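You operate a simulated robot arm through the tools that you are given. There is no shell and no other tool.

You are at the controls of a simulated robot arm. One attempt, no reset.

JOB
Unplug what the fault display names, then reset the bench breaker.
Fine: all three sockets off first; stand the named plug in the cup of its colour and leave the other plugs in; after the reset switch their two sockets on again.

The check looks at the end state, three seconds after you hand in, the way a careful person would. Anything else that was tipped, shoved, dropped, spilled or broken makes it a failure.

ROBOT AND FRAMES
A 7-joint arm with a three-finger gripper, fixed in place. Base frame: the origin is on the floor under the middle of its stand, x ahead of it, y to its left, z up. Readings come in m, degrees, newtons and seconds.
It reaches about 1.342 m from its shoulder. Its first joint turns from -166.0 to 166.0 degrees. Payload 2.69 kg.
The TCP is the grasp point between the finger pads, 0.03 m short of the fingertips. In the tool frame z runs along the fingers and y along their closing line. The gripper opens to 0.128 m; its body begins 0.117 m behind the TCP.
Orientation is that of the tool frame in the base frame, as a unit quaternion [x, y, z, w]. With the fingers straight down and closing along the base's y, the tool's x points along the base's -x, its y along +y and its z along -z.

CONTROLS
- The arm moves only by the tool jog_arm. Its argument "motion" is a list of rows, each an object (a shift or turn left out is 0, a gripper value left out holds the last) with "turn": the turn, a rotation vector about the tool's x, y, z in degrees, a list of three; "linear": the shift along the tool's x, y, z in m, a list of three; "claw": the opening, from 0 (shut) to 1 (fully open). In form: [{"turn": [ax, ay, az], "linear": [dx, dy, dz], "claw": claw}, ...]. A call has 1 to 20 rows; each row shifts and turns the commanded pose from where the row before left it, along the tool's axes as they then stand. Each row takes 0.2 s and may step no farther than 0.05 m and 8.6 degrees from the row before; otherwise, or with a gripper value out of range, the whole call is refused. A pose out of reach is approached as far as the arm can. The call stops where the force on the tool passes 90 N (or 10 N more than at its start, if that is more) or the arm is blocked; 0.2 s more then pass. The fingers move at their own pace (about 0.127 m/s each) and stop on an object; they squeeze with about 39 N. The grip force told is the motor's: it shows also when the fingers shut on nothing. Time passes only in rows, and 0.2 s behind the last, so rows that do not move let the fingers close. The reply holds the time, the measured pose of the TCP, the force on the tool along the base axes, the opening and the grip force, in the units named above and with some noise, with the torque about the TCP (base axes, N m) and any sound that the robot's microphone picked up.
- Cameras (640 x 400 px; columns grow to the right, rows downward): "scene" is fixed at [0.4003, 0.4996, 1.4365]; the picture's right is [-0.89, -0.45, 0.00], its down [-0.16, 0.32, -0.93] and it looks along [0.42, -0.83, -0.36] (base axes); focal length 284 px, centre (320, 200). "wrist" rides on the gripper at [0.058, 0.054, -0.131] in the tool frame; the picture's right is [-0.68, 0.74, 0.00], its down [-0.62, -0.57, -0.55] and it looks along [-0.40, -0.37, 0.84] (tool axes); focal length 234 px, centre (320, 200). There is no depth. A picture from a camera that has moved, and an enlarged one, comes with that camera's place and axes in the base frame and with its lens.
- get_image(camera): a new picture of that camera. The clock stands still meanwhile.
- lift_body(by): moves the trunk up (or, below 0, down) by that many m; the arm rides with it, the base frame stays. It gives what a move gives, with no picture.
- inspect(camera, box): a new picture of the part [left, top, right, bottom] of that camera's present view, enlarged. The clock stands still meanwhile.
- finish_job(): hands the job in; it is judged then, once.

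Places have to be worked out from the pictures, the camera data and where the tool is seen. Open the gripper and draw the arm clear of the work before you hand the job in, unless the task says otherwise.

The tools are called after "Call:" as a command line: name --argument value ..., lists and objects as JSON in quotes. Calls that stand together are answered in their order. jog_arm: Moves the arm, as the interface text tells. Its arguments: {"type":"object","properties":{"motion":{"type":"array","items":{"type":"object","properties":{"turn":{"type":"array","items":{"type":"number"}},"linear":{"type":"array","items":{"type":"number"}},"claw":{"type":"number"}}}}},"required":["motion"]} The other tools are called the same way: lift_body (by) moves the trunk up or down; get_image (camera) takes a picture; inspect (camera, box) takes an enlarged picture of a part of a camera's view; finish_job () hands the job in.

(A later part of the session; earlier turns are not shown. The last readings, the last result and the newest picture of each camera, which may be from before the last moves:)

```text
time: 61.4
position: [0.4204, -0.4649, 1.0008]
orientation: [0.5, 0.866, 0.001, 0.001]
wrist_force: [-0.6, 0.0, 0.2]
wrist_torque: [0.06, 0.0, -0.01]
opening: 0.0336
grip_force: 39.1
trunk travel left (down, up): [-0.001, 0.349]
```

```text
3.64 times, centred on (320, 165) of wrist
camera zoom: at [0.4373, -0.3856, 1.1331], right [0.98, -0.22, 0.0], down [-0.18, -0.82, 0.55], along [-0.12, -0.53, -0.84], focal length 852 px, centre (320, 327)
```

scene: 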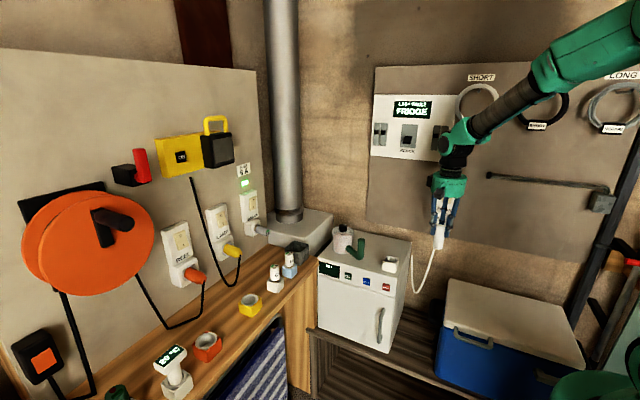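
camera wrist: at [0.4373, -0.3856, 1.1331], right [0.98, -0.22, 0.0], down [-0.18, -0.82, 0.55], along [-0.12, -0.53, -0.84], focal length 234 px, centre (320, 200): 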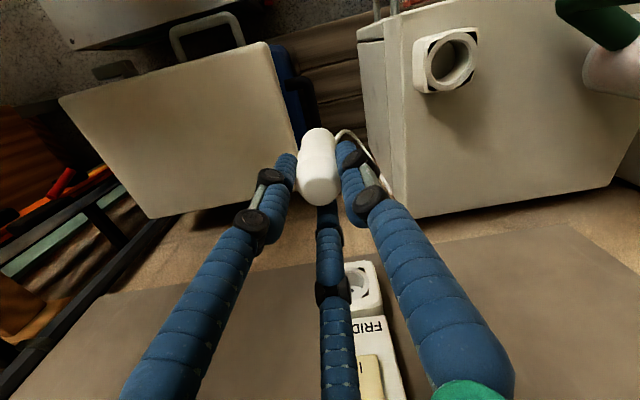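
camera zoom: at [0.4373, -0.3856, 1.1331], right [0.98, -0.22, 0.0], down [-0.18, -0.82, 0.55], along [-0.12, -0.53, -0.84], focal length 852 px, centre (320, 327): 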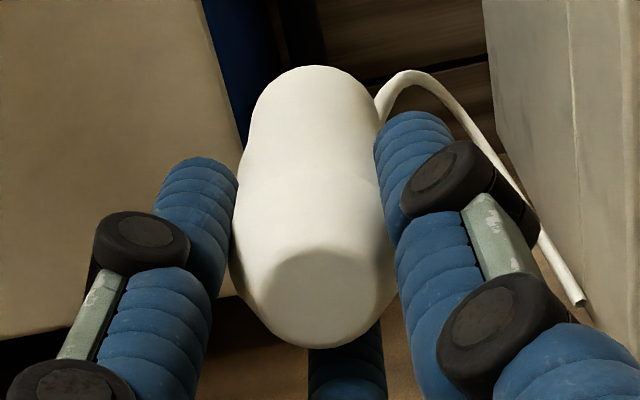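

The tapered (cable) end is on top and the plain contact face points down – the cable curve just hangs through/behind it. The cup opening is near (0.568,-0.425), rim z≈0.85, and the plug's bottom is ~8 cm below the TCP, so I move over the cup at z≈1.00 for a closer look.

Call:
jog_arm --motion '[{"linear": [-0.0098, 0.037, 0]}, {"linear": [-0.0098, 0.037, 0]}, {"linear": [-0.0098, 0.037, 0]}, {"linear": [-0.0098, 0.0368, 0]}, {}]'

Call:
get_image --camera "wrist"

Call:
inspect --camera "scene" --box '[330, 170, 450, 300]'

```text
time: 62.6
position: [0.5713, -0.4202, 1.0026]
orientation: [0.5, 0.866, 0.0, 0.002]
wrist_force: [0.1, -0.4, 0.0]
wrist_torque: [0.02, 0.06, -0.02]
opening: 0.0333
grip_force: 38.6
trunk travel left (down, up): [-0.001, 0.349]
```

```text
taken
camera wrist: at [0.5879, -0.3419, 1.1348], right [0.98, -0.22, 0.0], down [-0.18, -0.82, 0.55], along [-0.12, -0.54, -0.84], focal length 234 px, centre (320, 200)
```

wrist: 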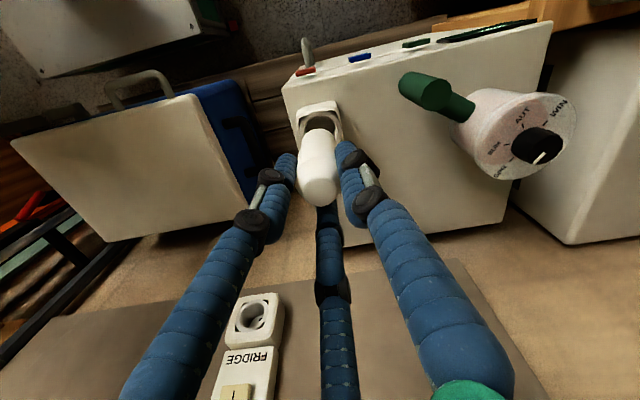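

```text
3.08 times, centred on (390, 235) of scene
camera zoom: at [0.4003, 0.4996, 1.4365], right [-0.89, -0.45, 0.0], down [-0.16, 0.32, -0.93], along [0.42, -0.83, -0.36], focal length 874 px, centre (105, 92)
```

zoom: 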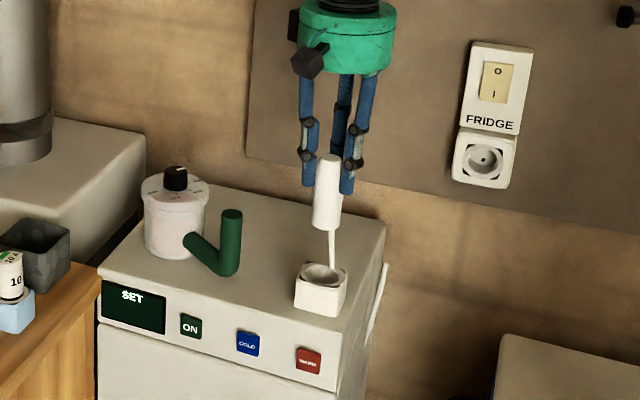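

The plug is roughly above the cup. I enlarge both views to measure the offset between plug bottom and cup opening.

Call:
inspect --camera "wrist" --box '[270, 80, 370, 210]'

Call:
inspect --camera "scene" --box '[375, 215, 415, 285]'

```text
3.08 times, centred on (320, 145) of wrist
camera zoom: at [0.5879, -0.3419, 1.1348], right [0.98, -0.22, 0.0], down [-0.18, -0.82, 0.55], along [-0.12, -0.54, -0.84], focal length 720 px, centre (320, 369)
```

zoom: 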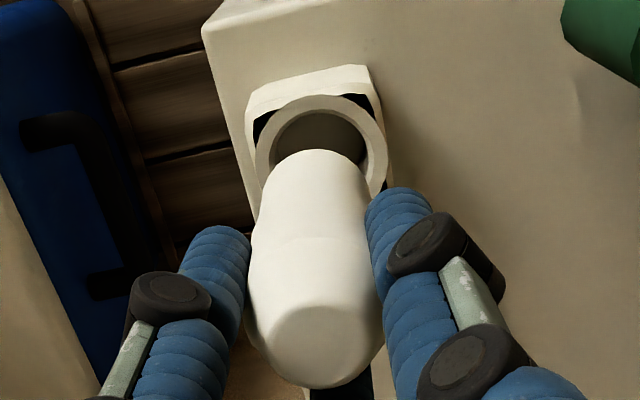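

```text
5.71 times, centred on (395, 250) of scene
camera zoom: at [0.4003, 0.4996, 1.4365], right [-0.89, -0.45, 0.0], down [-0.16, 0.32, -0.93], along [0.42, -0.83, -0.36], focal length 1623 px, centre (-109, -86)
```

zoom: 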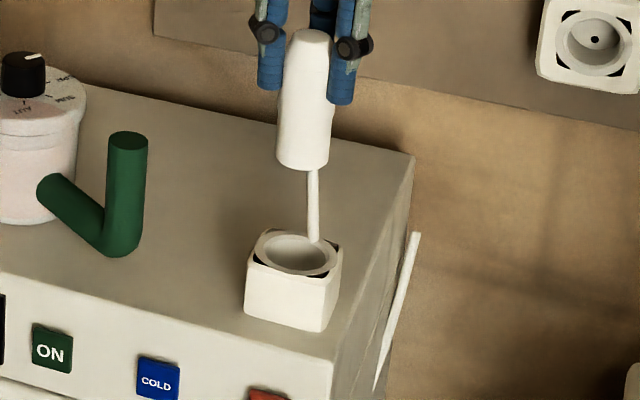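

Cup rim centre is at about (0.569,-0.426,0.847), hole ≈4 cm, while the plug bottom (≈3.2 cm wide) is at about (0.569,-0.417,0.925). I shift 8 mm toward -y and lower 6 cm to just above the rim for a check.

Call:
jog_arm --motion '[{"linear": [-0.0064, -0.0049, 0]}, {"linear": [0, 0, 0.02]}, {"linear": [0, 0, 0.02]}, {"linear": [0, 0, 0.018]}, {}]'

Call:
inspect --camera "wrist" --box '[270, 80, 370, 210]'

Call:
inspect --camera "scene" --box '[375, 225, 415, 285]'

```text
time: 63.8
position: [0.5682, -0.4283, 0.9447]
orientation: [0.5, 0.866, 0.0, 0.002]
wrist_force: [-0.1, 0.0, -0.4]
wrist_torque: [-0.02, 0.0, -0.01]
opening: 0.0333
grip_force: 38.8
trunk travel left (down, up): [-0.001, 0.349]
```

```text
3.08 times, centred on (320, 145) of wrist
camera zoom: at [0.5849, -0.3505, 1.0764], right [0.98, -0.22, 0.0], down [-0.18, -0.82, 0.55], along [-0.12, -0.54, -0.84], focal length 720 px, centre (320, 369)
```

zoom: 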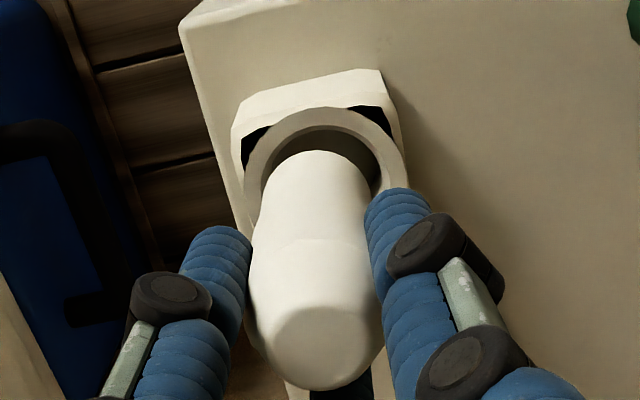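

```text
6.67 times, centred on (395, 255) of scene
camera zoom: at [0.4003, 0.4996, 1.4365], right [-0.89, -0.45, 0.0], down [-0.16, 0.32, -0.93], along [0.42, -0.83, -0.36], focal length 1893 px, centre (-180, -167)
```

zoom: 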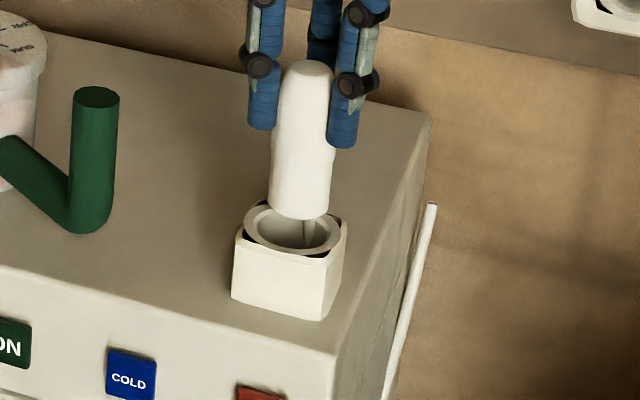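

From the wrist view the cup centre is about 2.6 mm in +x and 2–4 mm in -y from the plug's lower end; the scene view agrees. I correct that and lower 1.2 cm to the rim, then look again.

Call:
jog_arm --motion '[{"linear": [-0.0043, 0.0005, 0]}, {"linear": [0, 0, 0.006]}, {"linear": [0, 0, 0.006]}, {}]'

Call:
inspect --camera "wrist" --box '[270, 80, 370, 210]'

Call:
inspect --camera "scene" --box '[375, 225, 415, 285]'

```text
time: 64.8
position: [0.5701, -0.4336, 0.9333]
orientation: [0.5, 0.866, 0.001, 0.002]
wrist_force: [-0.6, -0.3, 1.1]
wrist_torque: [0.02, 0.0, 0.02]
opening: 0.0326
grip_force: 39.7
trunk travel left (down, up): [-0.001, 0.349]
```

```text
3.08 times, centred on (320, 145) of wrist
camera zoom: at [0.5867, -0.3556, 1.0641], right [0.98, -0.22, 0.0], down [-0.18, -0.82, 0.55], along [-0.12, -0.54, -0.84], focal length 720 px, centre (320, 369)
```

zoom: 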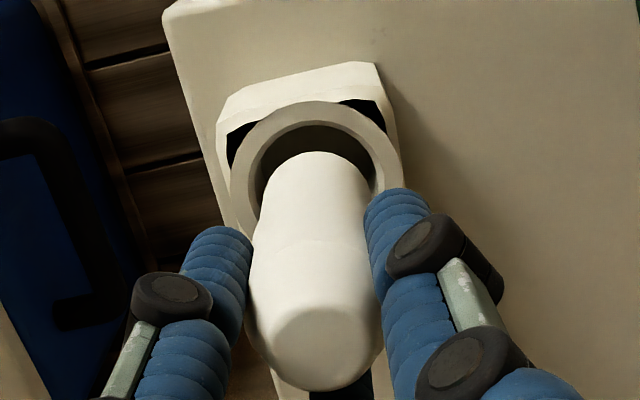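

```text
6.67 times, centred on (395, 255) of scene
camera zoom: at [0.4003, 0.4996, 1.4365], right [-0.89, -0.45, 0.0], down [-0.16, 0.32, -0.93], along [0.42, -0.83, -0.36], focal length 1893 px, centre (-180, -167)
```

zoom: 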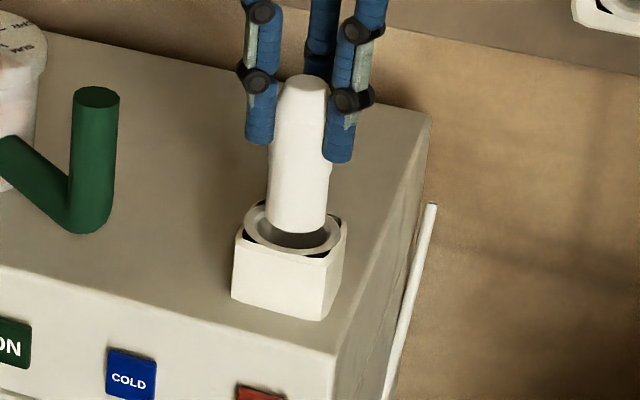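

Very close: the cup centre is about 2.5 mm further +y than the plug now. I correct that and lower into the cup in small steps, watching the force.

Call:
jog_arm --motion '[{"linear": [0.0022, 0.0012, 0]}, {"linear": [0, 0, 0.005]}, {"linear": [0, 0, 0.005]}, {"linear": [0, 0, 0.005]}]'

Call:
inspect --camera "scene" --box '[375, 225, 415, 285]'

Call:
inspect --camera "wrist" --box '[270, 80, 370, 210]'

```text
time: 65.8
position: [0.5698, -0.4318, 0.9178]
orientation: [0.499, 0.866, 0.001, 0.002]
wrist_force: [0.0, 0.1, -0.4]
wrist_torque: [0.0, 0.0, 0.0]
opening: 0.0323
grip_force: 38.7
trunk travel left (down, up): [-0.001, 0.349]
```

```text
6.67 times, centred on (395, 255) of scene
camera zoom: at [0.4003, 0.4996, 1.4365], right [-0.89, -0.45, 0.0], down [-0.16, 0.32, -0.93], along [0.42, -0.83, -0.36], focal length 1893 px, centre (-180, -167)
```

zoom: 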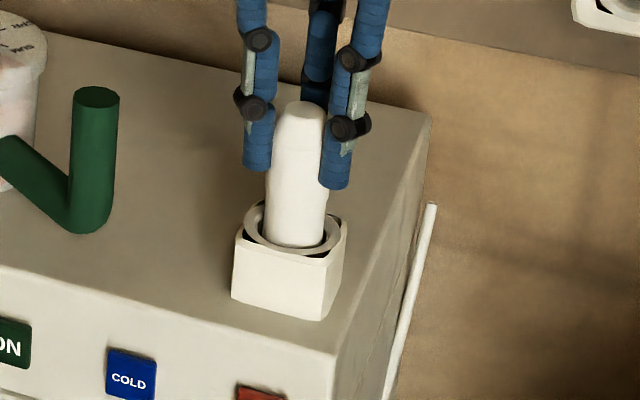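

```text
3.08 times, centred on (320, 145) of wrist
camera zoom: at [0.5865, -0.3534, 1.0486], right [0.98, -0.22, 0.0], down [-0.18, -0.82, 0.55], along [-0.12, -0.54, -0.84], focal length 720 px, centre (320, 369)
```

zoom: 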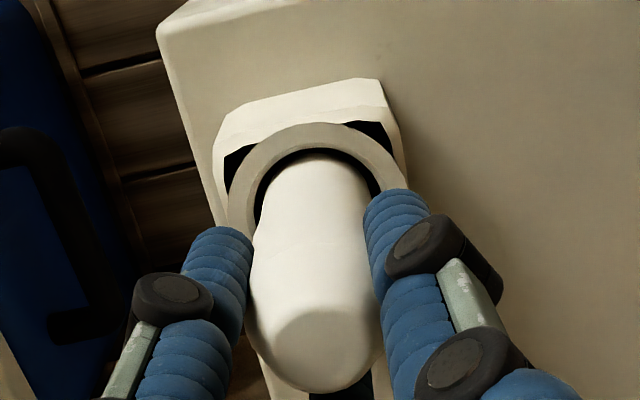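

The plug's lower end is entering the hole without contact. I keep lowering in 5 mm steps.

Call:
jog_arm --motion '[{"linear": [0, 0, 0.005]}, {"linear": [0, 0, 0.005]}, {"linear": [0, 0, 0.004]}]'

Call:
inspect --camera "scene" --box '[375, 225, 415, 285]'

Call:
inspect --camera "wrist" --box '[270, 80, 370, 210]'

```text
time: 66.6
position: [0.5709, -0.4323, 0.9031]
orientation: [0.5, 0.866, 0.001, 0.002]
wrist_force: [-1.0, 0.8, 0.6]
wrist_torque: [0.0, -0.04, 0.05]
opening: 0.032
grip_force: 39.1
trunk travel left (down, up): [-0.001, 0.349]
```

```text
6.67 times, centred on (395, 255) of scene
camera zoom: at [0.4003, 0.4996, 1.4365], right [-0.89, -0.45, 0.0], down [-0.16, 0.32, -0.93], along [0.42, -0.83, -0.36], focal length 1893 px, centre (-180, -167)
```

zoom: 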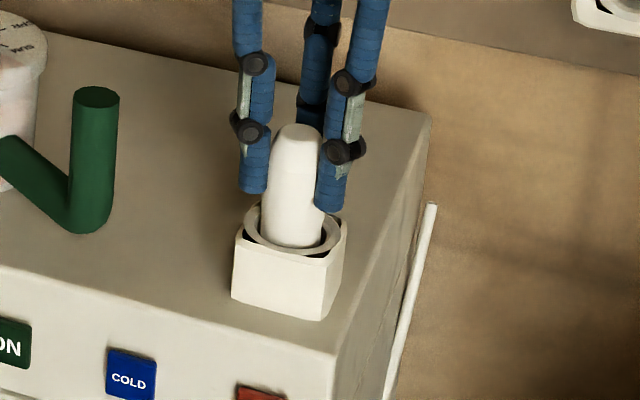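

```text
3.08 times, centred on (320, 145) of wrist
camera zoom: at [0.5877, -0.3535, 1.034], right [0.98, -0.22, 0.0], down [-0.18, -0.82, 0.55], along [-0.12, -0.54, -0.84], focal length 720 px, centre (320, 369)
```

zoom: 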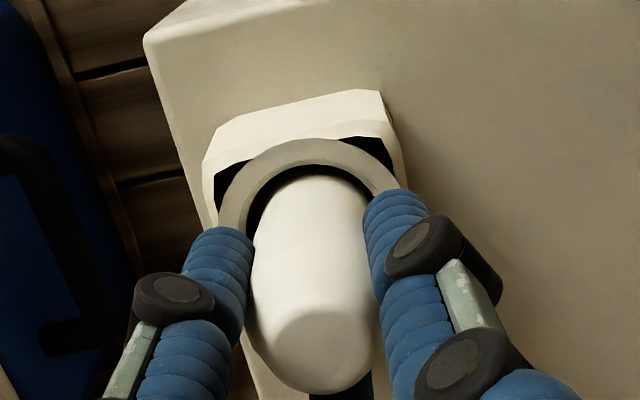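

Still no contact, fingertips ~2.5 cm above the rim. I lower in 3 mm steps until the plug touches the bottom.

Call:
jog_arm --motion '[{"linear": [0, 0, 0.003]}, {"linear": [0, 0, 0.003]}, {"linear": [0, 0, 0.003]}]'

```text
time: 67.4
position: [0.5695, -0.4311, 0.8981]
orientation: [0.499, 0.866, 0.0, 0.003]
wrist_force: [-10.4, 4.6, 30.0]
wrist_torque: [0.59, 0.7, 0.0]
opening: 0.0318
grip_force: 38.3
trunk travel left (down, up): [-0.001, 0.349]
```

Contact with 30 N upward at z≈0.898, matching the cup's floor. I check the view before releasing.

Call:
inspect --camera "scene" --box '[375, 225, 415, 285]'

Call:
get_image --camera "wrist"

```text
6.67 times, centred on (395, 255) of scene
camera zoom: at [0.4003, 0.4996, 1.4365], right [-0.89, -0.45, 0.0], down [-0.16, 0.32, -0.93], along [0.42, -0.83, -0.36], focal length 1893 px, centre (-180, -167)
```

zoom: 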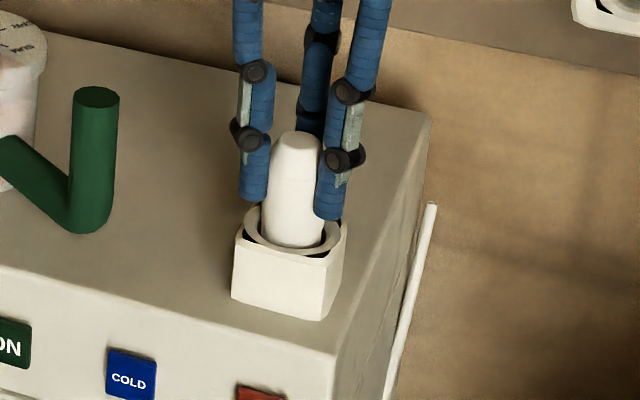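

```text
taken
camera wrist: at [0.5869, -0.3529, 1.0292], right [0.98, -0.22, 0.01], down [-0.19, -0.81, 0.55], along [-0.11, -0.54, -0.84], focal length 234 px, centre (320, 200)
```

wrist: 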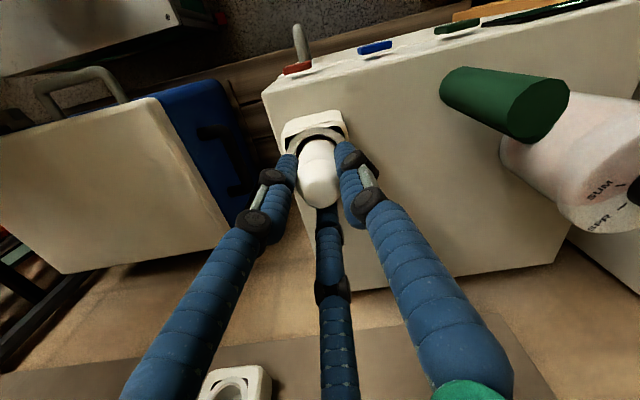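

The plug sits well inside the cup. I relieve the vertical load slightly, then open the fingers gradually to a moderate opening.

Call:
jog_arm --motion '[{"linear": [0, 0, -0.0025]}, {}]'

```text
time: 68.0
position: [0.5704, -0.4327, 0.8986]
orientation: [0.5, 0.866, 0.001, 0.002]
wrist_force: [-2.4, 5.1, 21.7]
wrist_torque: [0.43, -0.06, 0.03]
opening: 0.0316
grip_force: 39.8
trunk travel left (down, up): [-0.001, 0.349]
```

Call:
jog_arm --motion '[{"linear": [0, 0, -0.0015]}, {"claw": 0.28}, {"claw": 0.31}, {"claw": 0.36}, {"claw": 0.45}, {"claw": 0.6}, {"claw": 0.7}, {}]'

Call:
inspect --camera "scene" --box '[375, 215, 415, 285]'

Call:
get_image --camera "wrist"

```text
time: 69.8
position: [0.5693, -0.4324, 0.898]
orientation: [0.5, 0.866, 0.001, 0.003]
wrist_force: [0.0, 0.3, -0.2]
wrist_torque: [0.04, 0.03, -0.04]
opening: 0.0895
grip_force: 0.0
trunk travel left (down, up): [-0.001, 0.349]
```

```text
5.71 times, centred on (395, 250) of scene
camera zoom: at [0.4003, 0.4996, 1.4365], right [-0.89, -0.45, 0.0], down [-0.16, 0.32, -0.93], along [0.42, -0.83, -0.36], focal length 1623 px, centre (-109, -86)
```

zoom: 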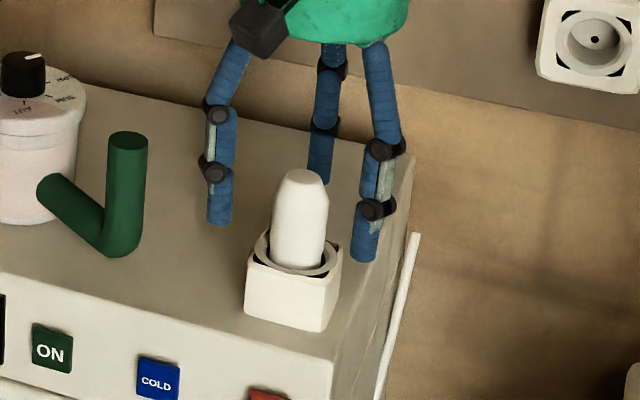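

```text
taken
camera wrist: at [0.5874, -0.3537, 1.0292], right [0.98, -0.22, 0.0], down [-0.18, -0.82, 0.55], along [-0.12, -0.54, -0.84], focal length 234 px, centre (320, 200)
```

wrist: 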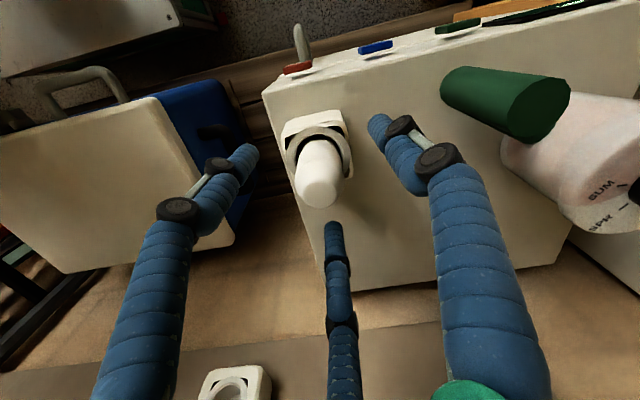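

The plug stands upright in the white cup. I raise the hand straight up and away.

Call:
jog_arm --motion '[{"linear": [0, 0, -0.02]}, {"linear": [0, 0, -0.04]}, {"linear": [0, 0, -0.05]}, {"linear": [0, 0, -0.05]}, {"linear": [0, 0, -0.05]}, {"linear": [0, 0, -0.05]}, {"linear": [0, 0, -0.05]}, {}]'

Call:
get_image --camera "wrist"

Call:
get_image --camera "scene"

```text
time: 71.6
position: [0.5643, -0.4292, 1.211]
orientation: [0.5, 0.866, 0.001, 0.002]
wrist_force: [0.2, -0.2, 0.9]
wrist_torque: [-0.01, -0.04, 0.02]
opening: 0.0895
grip_force: 0.1
trunk travel left (down, up): [-0.001, 0.349]
```

```text
taken
camera wrist: at [0.5813, -0.3507, 1.3428], right [0.98, -0.22, 0.0], down [-0.18, -0.82, 0.55], along [-0.12, -0.54, -0.84], focal length 234 px, centre (320, 200)
```

wrist: 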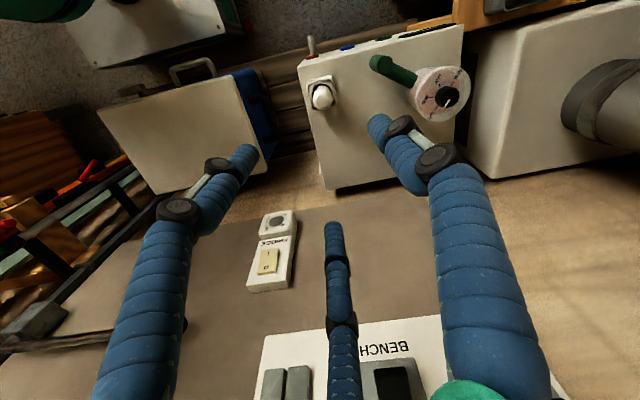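

```text
taken
```

scene: 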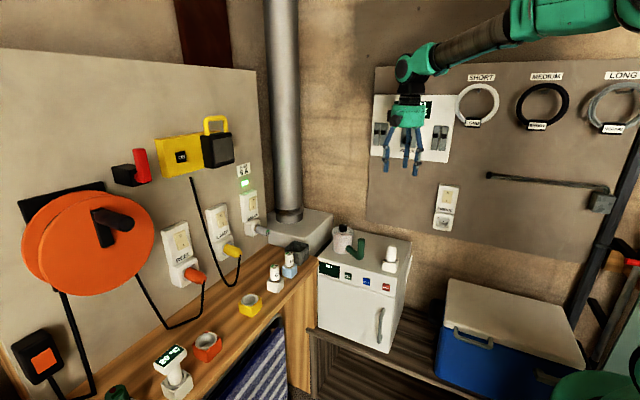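

The fridge plug is standing in its cup and clear of the hand. Now the breaker: I close the gripper, and pitch the hand back to face the right wall in front of the BENCH lever to study it up close.

Call:
jog_arm --motion '[{"linear": [0.012, 0.0392, 0], "claw": 0}, {"turn": [4.1, -7.1, 0], "claw": 0}, {"turn": [4.1, -7.1, 0]}, {"turn": [4.1, -7.1, 0]}, {"turn": [4.1, -7.1, 0]}, {"turn": [4.1, -7.1, 0]}, {"turn": [4.1, -7.1, 0]}, {"turn": [4.1, -7.1, 0]}, {"turn": [4.1, -7.1, 0]}, {"turn": [4.1, -7.1, 0]}, {"turn": [4.1, -7.1, 0]}, {"turn": [4.0, -6.9, 0]}, {}]'

Call:
get_image --camera "wrist"

Call:
get_image --camera "scene"

```text
time: 74.4
position: [0.5965, -0.4015, 1.2079]
orientation: [0.354, 0.612, -0.612, 0.355]
wrist_force: [0.3, 0.0, -0.7]
wrist_torque: [-0.01, -0.05, -0.01]
opening: 0.0019
grip_force: 31.8
trunk travel left (down, up): [-0.001, 0.349]
```

```text
taken
camera wrist: at [0.615, -0.2697, 1.1307], right [0.98, 0.0, 0.22], down [-0.19, 0.55, 0.81], along [-0.12, -0.84, 0.54], focal length 234 px, centre (320, 200)
```

wrist: 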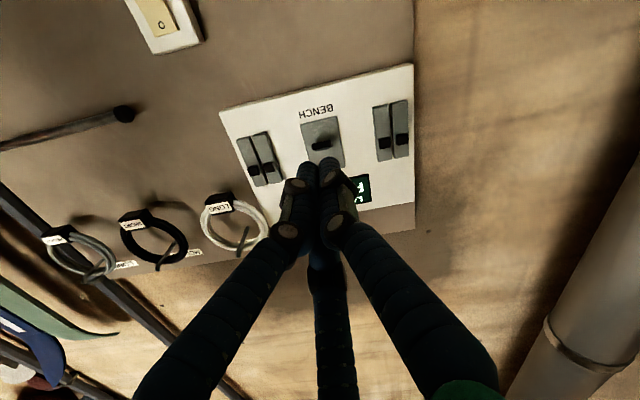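

```text
taken
```

scene: 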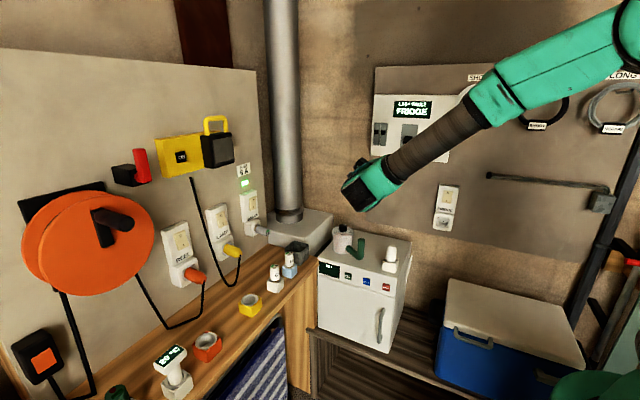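

Good attitude. I enlarge the breaker in the wrist view.

Call:
inspect --camera "wrist" --box '[270, 80, 400, 210]'

Call:
inspect --camera "scene" --box '[370, 85, 450, 165]'

```text
3.08 times, centred on (335, 145) of wrist
camera zoom: at [0.615, -0.2697, 1.1307], right [0.98, 0.0, 0.22], down [-0.19, 0.55, 0.81], along [-0.12, -0.84, 0.54], focal length 720 px, centre (274, 369)
```

zoom: 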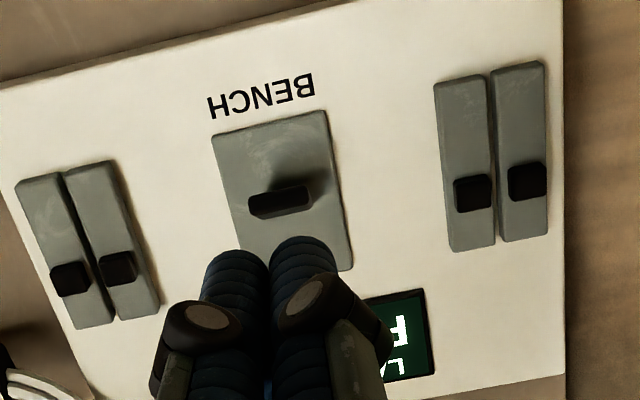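

```text
5.00 times, centred on (410, 125) of scene
camera zoom: at [0.4003, 0.4996, 1.4365], right [-0.89, -0.45, 0.0], down [-0.16, 0.32, -0.93], along [0.42, -0.83, -0.36], focal length 1420 px, centre (-130, 575)
```

zoom: 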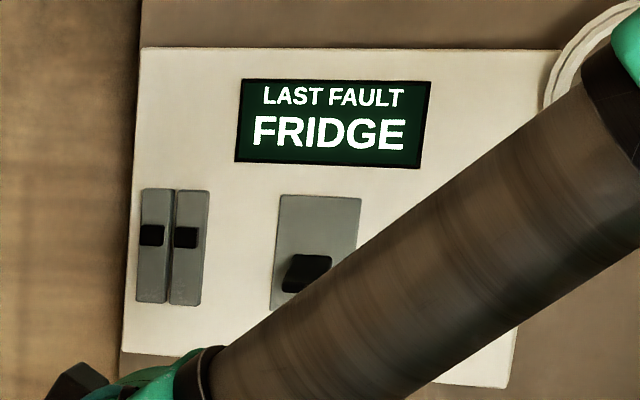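

The lever is ~3.3 cm wide, from the plate at (0.590,-0.642,1.262) to its tip at about (0.590,-0.600,1.248), tilted down. In case it is only "tripped", I'll first press it fully down and then push it up. I go above it first, to (0.590,-0.52,1.29).

Call:
jog_arm --motion '[{"linear": [-0.0226, -0.0155, 0.03]}, {"linear": [-0.0226, -0.0155, 0.04]}, {"linear": [-0.0226, -0.0155, 0.04]}, {}]'

Call:
get_image --camera "wrist"

Call:
inspect --camera "wrist" --box '[250, 50, 410, 200]'

Call:
get_image --camera "scene"

```text
time: 75.4
position: [0.5916, -0.5152, 1.2915]
orientation: [0.354, 0.613, -0.612, 0.355]
wrist_force: [-0.3, 0.6, 0.5]
wrist_torque: [0.03, -0.02, 0.04]
opening: 0.0022
grip_force: 31.7
trunk travel left (down, up): [-0.001, 0.349]
```

```text
taken
camera wrist: at [0.6094, -0.3827, 1.214], right [0.98, 0.0, 0.22], down [-0.18, 0.55, 0.82], along [-0.12, -0.84, 0.54], focal length 234 px, centre (320, 200)
```

wrist: 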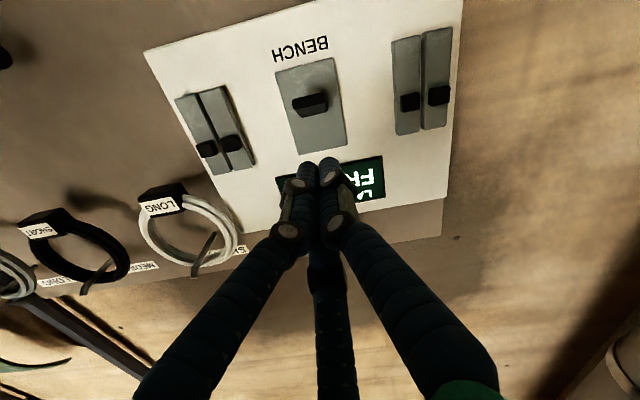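

```text
2.67 times, centred on (330, 125) of wrist
camera zoom: at [0.6094, -0.3827, 1.214], right [0.98, 0.0, 0.22], down [-0.18, 0.55, 0.82], along [-0.12, -0.84, 0.54], focal length 624 px, centre (293, 400)
```

zoom: 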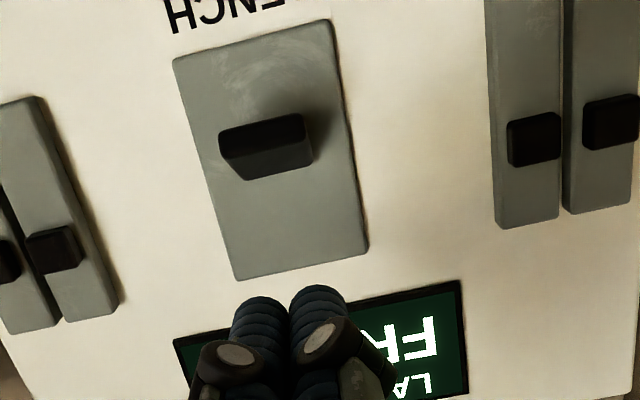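

```text
taken
```

scene: 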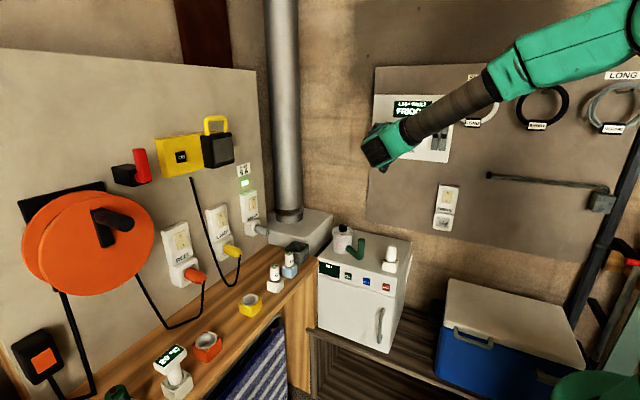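

The view from below shows the lever end clearly; its tip is at y≈-0.60, z≈1.25. I advance above the lever (TCP y≈-0.587), still clear of the plate.

Call:
jog_arm --motion '[{"linear": [0, 0, 0.025]}, {"linear": [0, 0, 0.025]}, {"linear": [0, 0, 0.022]}, {}]'

Call:
inspect --camera "wrist" --box '[240, 60, 420, 220]'

```text
time: 76.4
position: [0.5912, -0.584, 1.2918]
orientation: [0.354, 0.612, -0.612, 0.355]
wrist_force: [-0.5, -0.3, -1.5]
wrist_torque: [-0.04, -0.03, 0.0]
opening: 0.0022
grip_force: 31.5
trunk travel left (down, up): [-0.001, 0.349]
```

```text
2.50 times, centred on (330, 140) of wrist
camera zoom: at [0.6096, -0.4526, 1.2153], right [0.98, 0.0, 0.22], down [-0.19, 0.55, 0.82], along [-0.12, -0.84, 0.53], focal length 585 px, centre (295, 350)
```

zoom: 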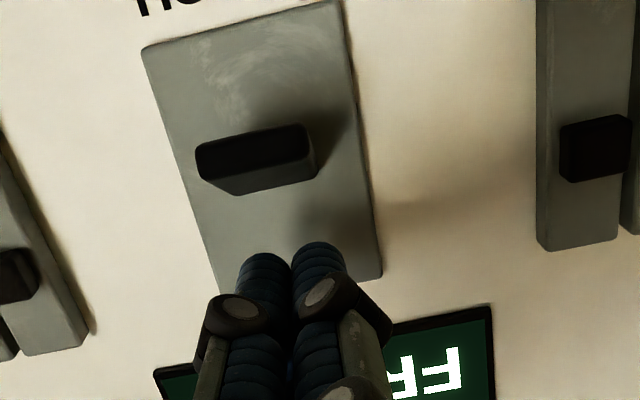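

The lever droops ~20°. I lower onto it from above in small steps to see whether it has further travel down.

Call:
jog_arm --motion '[{"linear": [0.0035, 0.002, 0]}, {"linear": [0.0035, 0.002, 0]}, {"linear": [0.0035, 0.002, 0]}, {"linear": [0.0026, 0.0015, 0]}]'

Call:
inspect --camera "wrist" --box '[240, 60, 420, 220]'

```text
time: 77.4
position: [0.5894, -0.583, 1.2754]
orientation: [-0.355, -0.611, 0.611, -0.355]
wrist_force: [0.8, -0.4, 0.0]
wrist_torque: [0.03, 0.0, 0.03]
opening: 0.002
grip_force: 30.9
trunk travel left (down, up): [-0.001, 0.349]
```

```text
2.50 times, centred on (330, 140) of wrist
camera zoom: at [0.6076, -0.4524, 1.1978], right [0.98, 0.0, 0.22], down [-0.19, 0.55, 0.81], along [-0.12, -0.84, 0.54], focal length 585 px, centre (295, 350)
```

zoom: 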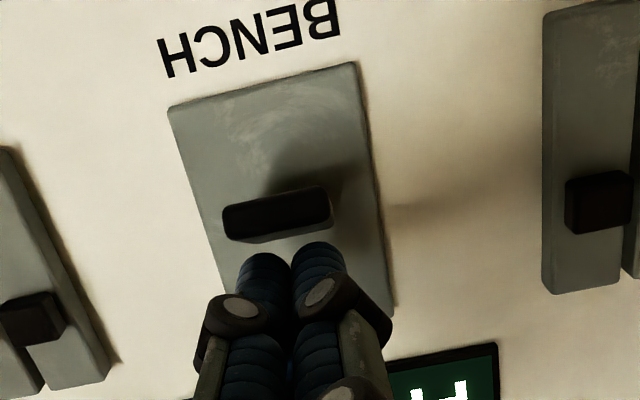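

Just above the lever, no contact yet. Continue down a few more millimetres.

Call:
jog_arm --motion '[{"linear": [0.0026, 0.0015, 0]}, {"linear": [0.0026, 0.0015, 0]}, {"linear": [0.0026, 0.0015, 0]}]'

Call:
inspect --camera "wrist" --box '[240, 60, 420, 220]'

```text
time: 78.2
position: [0.5881, -0.5823, 1.2701]
orientation: [-0.355, -0.61, 0.612, -0.356]
wrist_force: [0.3, 1.9, 17.0]
wrist_torque: [-0.4, 0.01, 0.02]
opening: 0.006
grip_force: 31.3
trunk travel left (down, up): [-0.001, 0.349]
```

```text
2.50 times, centred on (330, 140) of wrist
camera zoom: at [0.6074, -0.4507, 1.1921], right [0.97, 0.0, 0.22], down [-0.19, 0.55, 0.81], along [-0.12, -0.83, 0.54], focal length 585 px, centre (295, 350)
```

zoom: 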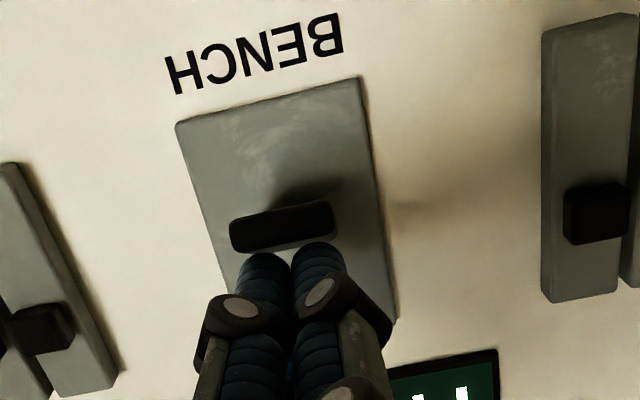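

Contact with 17 N. I push a bit further to see whether the lever moves down or is at its stop.

Call:
jog_arm --motion '[{"linear": [0.0022, 0.0013, 0]}, {"linear": [0.0022, 0.0013, 0]}]'

Call:
inspect --camera "wrist" --box '[240, 60, 420, 220]'

```text
time: 78.8
position: [0.588, -0.5807, 1.2672]
orientation: [-0.355, -0.608, 0.613, -0.357]
wrist_force: [1.6, 6.2, 45.2]
wrist_torque: [-1.11, 0.05, 0.05]
opening: 0.006
grip_force: 30.9
trunk travel left (down, up): [-0.001, 0.349]
```

```text
2.50 times, centred on (330, 140) of wrist
camera zoom: at [0.6075, -0.4499, 1.1899], right [0.97, 0.0, 0.23], down [-0.19, 0.55, 0.81], along [-0.12, -0.83, 0.54], focal length 585 px, centre (295, 350)
```

zoom: 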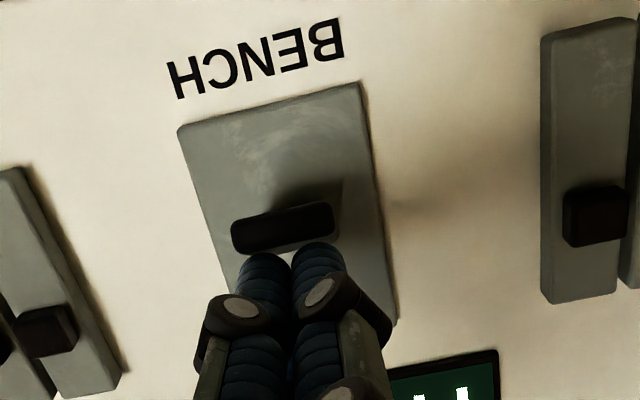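

The force just rises (45 N) with no motion: the lever is already at its lower stop (fully off). So now it only needs to go up. I back off, go below the lever, and come in under it.

Call:
jog_arm --motion '[{"linear": [-0.008, -0.0046, 0]}, {"linear": [-0.009, -0.005, 0]}, {"linear": [0, 0, -0.035]}, {"linear": [0, 0, -0.035]}, {"linear": [0.0303, 0.0175, 0]}, {"linear": [0.0303, 0.0175, 0]}, {}]'

Call:
get_image --camera "wrist"

```text
time: 80.4
position: [0.5906, -0.5134, 1.2123]
orientation: [0.354, 0.612, -0.612, 0.354]
wrist_force: [0.0, -0.6, -1.0]
wrist_torque: [-0.04, -0.02, -0.05]
opening: 0.002
grip_force: 31.7
trunk travel left (down, up): [-0.001, 0.349]
```

```text
taken
camera wrist: at [0.6094, -0.3815, 1.1346], right [0.98, 0.0, 0.22], down [-0.18, 0.55, 0.82], along [-0.12, -0.84, 0.54], focal length 234 px, centre (320, 200)
```

wrist: 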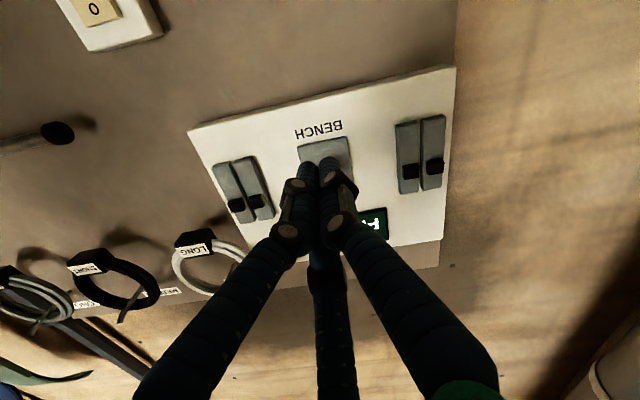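

I move in under the lever to y≈-0.583, then push upward in small steps.

Call:
jog_arm --motion '[{"linear": [0, 0, 0.025]}, {"linear": [0, 0, 0.025]}, {"linear": [0, 0, 0.02]}, {"linear": [-0.0035, -0.002, 0]}, {"linear": [-0.0035, -0.002, 0]}, {"linear": [-0.0035, -0.002, 0]}]'

Call:
inspect --camera "wrist" --box '[240, 60, 420, 220]'

Call:
inspect --camera "scene" --box '[370, 85, 450, 165]'

```text
time: 81.8
position: [0.5896, -0.5818, 1.2235]
orientation: [-0.355, -0.611, 0.612, -0.354]
wrist_force: [-0.3, 0.2, -0.8]
wrist_torque: [0.02, 0.0, 0.0]
opening: 0.0021
grip_force: 31.0
trunk travel left (down, up): [-0.001, 0.349]
```

```text
2.50 times, centred on (330, 140) of wrist
camera zoom: at [0.6089, -0.4501, 1.1461], right [0.98, 0.0, 0.22], down [-0.19, 0.55, 0.82], along [-0.12, -0.84, 0.53], focal length 585 px, centre (295, 350)
```

zoom: 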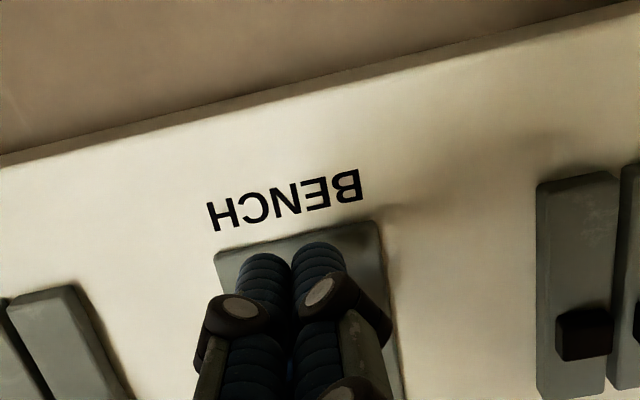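

```text
5.00 times, centred on (410, 125) of scene
camera zoom: at [0.4003, 0.4996, 1.4365], right [-0.89, -0.45, 0.0], down [-0.16, 0.32, -0.93], along [0.42, -0.83, -0.36], focal length 1420 px, centre (-130, 575)
```

zoom: 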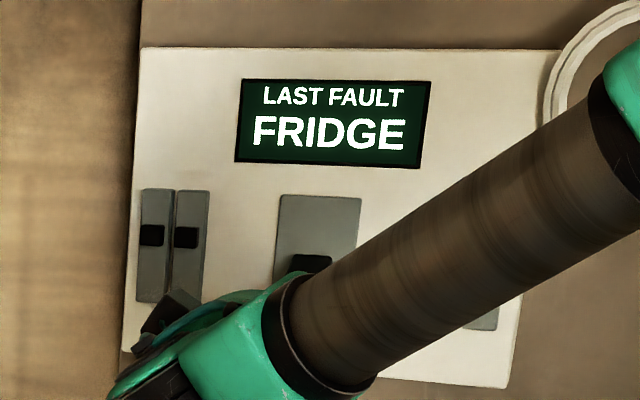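

Under the lever, no contact yet. Push up in 3–4 mm steps.

Call:
jog_arm --motion '[{"linear": [-0.0035, -0.002, 0]}, {"linear": [-0.0035, -0.002, 0]}, {"linear": [-0.0035, -0.002, 0]}]'

Call:
inspect --camera "scene" --box '[370, 85, 450, 165]'

```text
time: 82.6
position: [0.5918, -0.5822, 1.2365]
orientation: [0.354, 0.612, -0.611, 0.356]
wrist_force: [-0.8, -0.2, -0.2]
wrist_torque: [0.01, -0.02, 0.0]
opening: 0.0021
grip_force: 31.2
trunk travel left (down, up): [-0.001, 0.349]
```

```text
5.00 times, centred on (410, 125) of scene
camera zoom: at [0.4003, 0.4996, 1.4365], right [-0.89, -0.45, 0.0], down [-0.16, 0.32, -0.93], along [0.42, -0.83, -0.36], focal length 1420 px, centre (-130, 575)
```

zoom: 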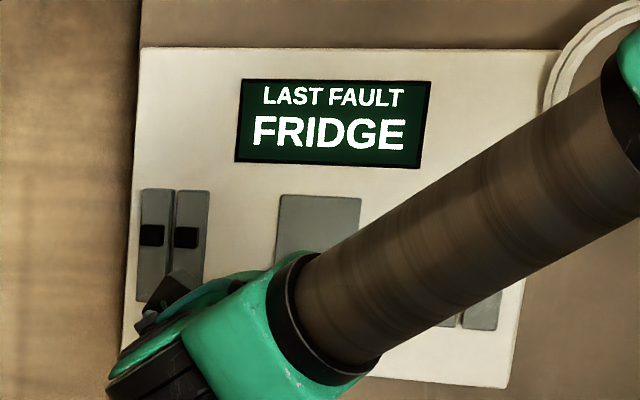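

Call:
jog_arm --motion '[{"linear": [-0.0035, -0.002, 0]}, {"linear": [-0.0035, -0.002, 0]}]'

Call:
inspect --camera "wrist" --box '[240, 60, 420, 220]'

```text
time: 83.2
position: [0.5917, -0.5814, 1.2438]
orientation: [-0.356, -0.611, 0.612, -0.355]
wrist_force: [-0.5, -1.1, 0.0]
wrist_torque: [0.0, 0.0, -0.02]
opening: 0.0022
grip_force: 31.8
trunk travel left (down, up): [-0.001, 0.349]
```

```text
2.50 times, centred on (330, 140) of wrist
camera zoom: at [0.6087, -0.4506, 1.1658], right [0.98, 0.0, 0.22], down [-0.19, 0.55, 0.82], along [-0.12, -0.84, 0.54], focal length 585 px, centre (295, 350)
```

zoom: 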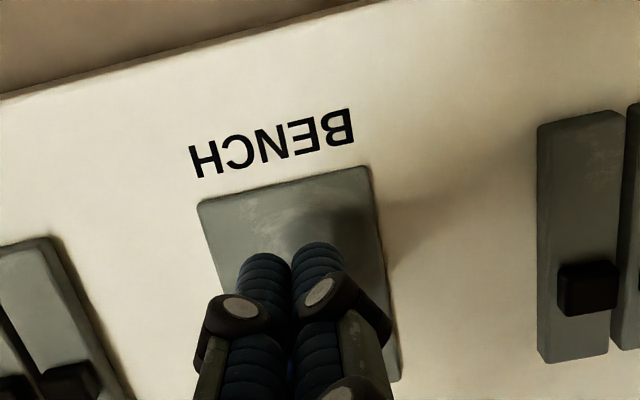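

No notable force yet although I'm at the lever's level; it may be swinging up freely. I continue up in small steps.

Call:
jog_arm --motion '[{"linear": [-0.003, -0.0017, 0]}, {"linear": [-0.003, -0.0017, 0]}, {"linear": [-0.003, -0.0017, 0]}]'

Call:
inspect --camera "scene" --box '[370, 85, 450, 165]'

Call:
inspect --camera "wrist" --box '[240, 60, 420, 220]'

```text
time: 84.0
position: [0.5907, -0.5828, 1.2533]
orientation: [-0.355, -0.612, 0.612, -0.354]
wrist_force: [0.0, 0.2, -0.4]
wrist_torque: [0.01, -0.04, 0.03]
opening: 0.002
grip_force: 31.9
trunk travel left (down, up): [-0.001, 0.349]
```

```text
5.00 times, centred on (410, 125) of scene
camera zoom: at [0.4003, 0.4996, 1.4365], right [-0.89, -0.45, 0.0], down [-0.16, 0.32, -0.93], along [0.42, -0.83, -0.36], focal length 1420 px, centre (-130, 575)
```

zoom: 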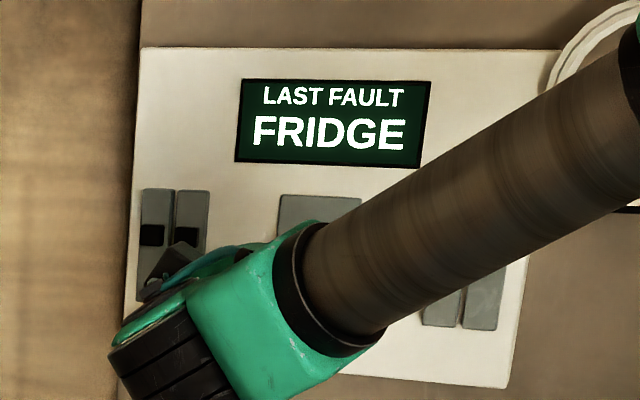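

```text
2.50 times, centred on (330, 140) of wrist
camera zoom: at [0.6088, -0.451, 1.1765], right [0.98, 0.0, 0.22], down [-0.19, 0.55, 0.82], along [-0.12, -0.84, 0.54], focal length 585 px, centre (295, 350)
```

zoom: 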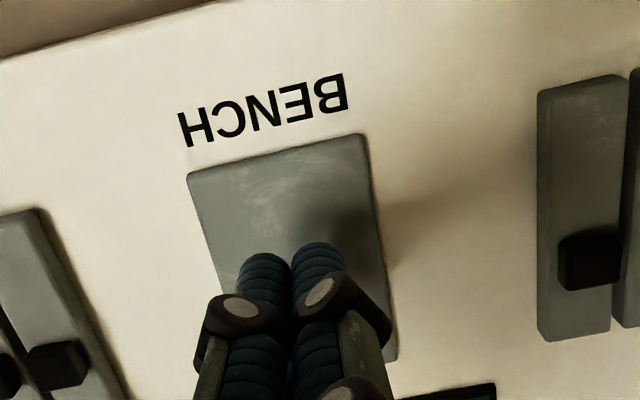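

The lever is hidden behind the fingers and moving without force. I go up ~1 cm more, then back out and look.

Call:
jog_arm --motion '[{"linear": [-0.003, -0.0017, 0]}, {"linear": [-0.003, -0.0017, 0]}, {"linear": [-0.003, -0.0017, 0]}]'

Call:
inspect --camera "wrist" --box '[240, 60, 420, 220]'

```text
time: 84.8
position: [0.591, -0.5838, 1.264]
orientation: [0.354, 0.612, -0.612, 0.355]
wrist_force: [0.3, 0.5, -1.5]
wrist_torque: [0.01, 0.01, 0.0]
opening: 0.002
grip_force: 31.4
trunk travel left (down, up): [-0.001, 0.349]
```

```text
2.50 times, centred on (330, 140) of wrist
camera zoom: at [0.6086, -0.4517, 1.1869], right [0.98, 0.0, 0.22], down [-0.18, 0.55, 0.82], along [-0.12, -0.84, 0.53], focal length 585 px, centre (295, 350)
```

zoom: 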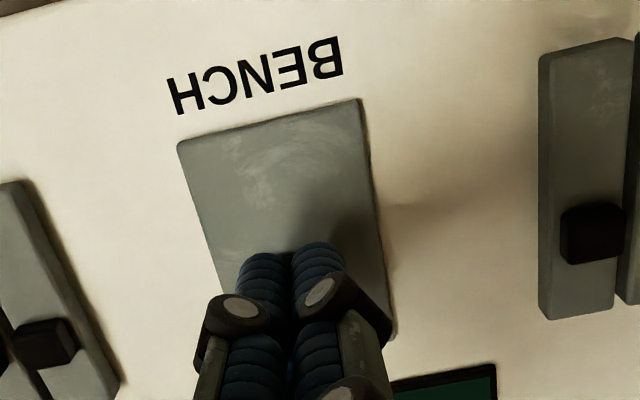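

The lower half of the plate is now bare, so the lever has gone up. I back straight out and look.

Call:
jog_arm --motion '[{"linear": [0.002, 0.001, -0.02]}, {"linear": [0, 0, -0.04]}, {"linear": [0.02, 0.012, -0.04]}, {"linear": [0.03, 0.017, 0]}, {}]'

Call:
inspect --camera "wrist" --box '[250, 60, 430, 220]'

Call:
inspect --camera "scene" --box '[370, 85, 450, 165]'

```text
time: 86.0
position: [0.5885, -0.4863, 1.207]
orientation: [0.354, 0.612, -0.611, 0.355]
wrist_force: [-0.3, -0.7, -0.2]
wrist_torque: [-0.06, 0.0, -0.03]
opening: 0.0021
grip_force: 31.0
trunk travel left (down, up): [-0.001, 0.349]
```

```text
2.50 times, centred on (340, 140) of wrist
camera zoom: at [0.6067, -0.3548, 1.1291], right [0.98, 0.0, 0.22], down [-0.18, 0.55, 0.82], along [-0.12, -0.84, 0.54], focal length 585 px, centre (270, 350)
```

zoom: 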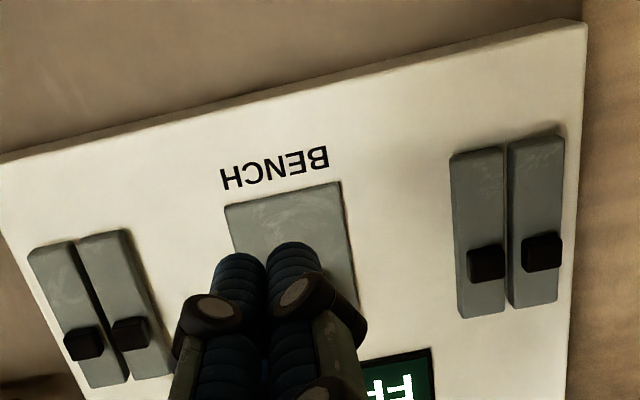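

```text
5.00 times, centred on (410, 125) of scene
camera zoom: at [0.4003, 0.4996, 1.4365], right [-0.89, -0.45, 0.0], down [-0.16, 0.32, -0.93], along [0.42, -0.83, -0.36], focal length 1420 px, centre (-130, 575)
```

zoom: 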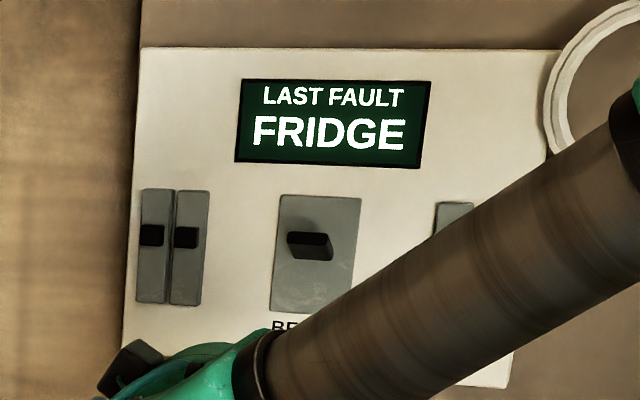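

The breaker lever is now up in the scene view (it moved ~3 cm at the tip, symmetric to before). I retreat, pitch the hand down again and undo the -30° roll, heading back for the front wall.

Call:
jog_arm --motion '[{"linear": [0, 0, -0.05]}, {"linear": [0, 0, -0.05]}, {"turn": [-4.1, 7.1, 0]}, {"turn": [-4.1, 7.1, 0]}, {"turn": [-4.1, 7.1, 0]}, {"turn": [-4.1, 7.1, 0]}, {"turn": [-4.1, 7.1, 0]}, {"turn": [-4.1, 7.1, 0]}, {"turn": [-4.1, 7.1, 0]}, {"turn": [-4.1, 7.1, 0]}, {"turn": [-4.1, 7.1, 0]}, {"turn": [-4.1, 7.1, 0]}, {"turn": [-4.0, 6.9, 0]}, {"turn": [0, 0, 7.5]}, {"turn": [0, 0, 7.5]}, {"turn": [0, 0, 7.5]}, {"turn": [0, 0, 7.5]}, {}]'

Call:
get_image --camera "scene"

Call:
inspect --camera "wrist" --box '[0, 0, 640, 400]'

```text
time: 89.8
position: [0.5903, -0.383, 1.2042]
orientation: [0.708, 0.706, 0.0, 0.001]
wrist_force: [0.6, 0.6, 0.0]
wrist_torque: [0.01, 0.01, 0.0]
opening: 0.0021
grip_force: 31.9
trunk travel left (down, up): [-0.001, 0.349]
```

```text
taken
```

scene: 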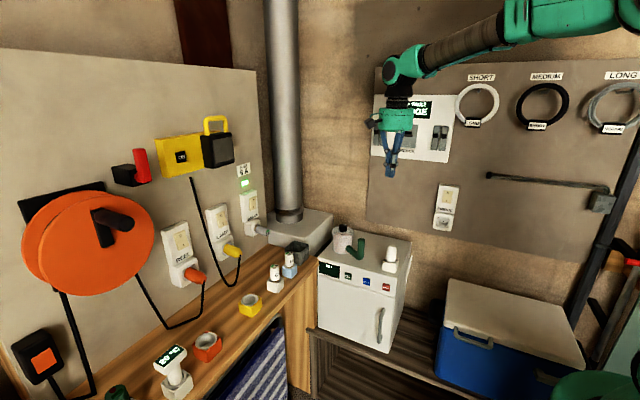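

```text
1.00 times, centred on (320, 200) of wrist (not enlarged: the box is as wide or as high as the picture)
camera zoom: at [0.6439, -0.3249, 1.3354], right [0.74, -0.68, 0.0], down [-0.57, -0.61, 0.55], along [-0.37, -0.4, -0.84], focal length 234 px, centre (320, 200)
```

zoom: 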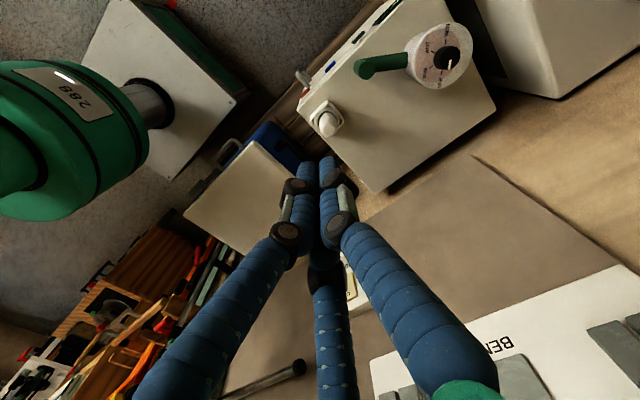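

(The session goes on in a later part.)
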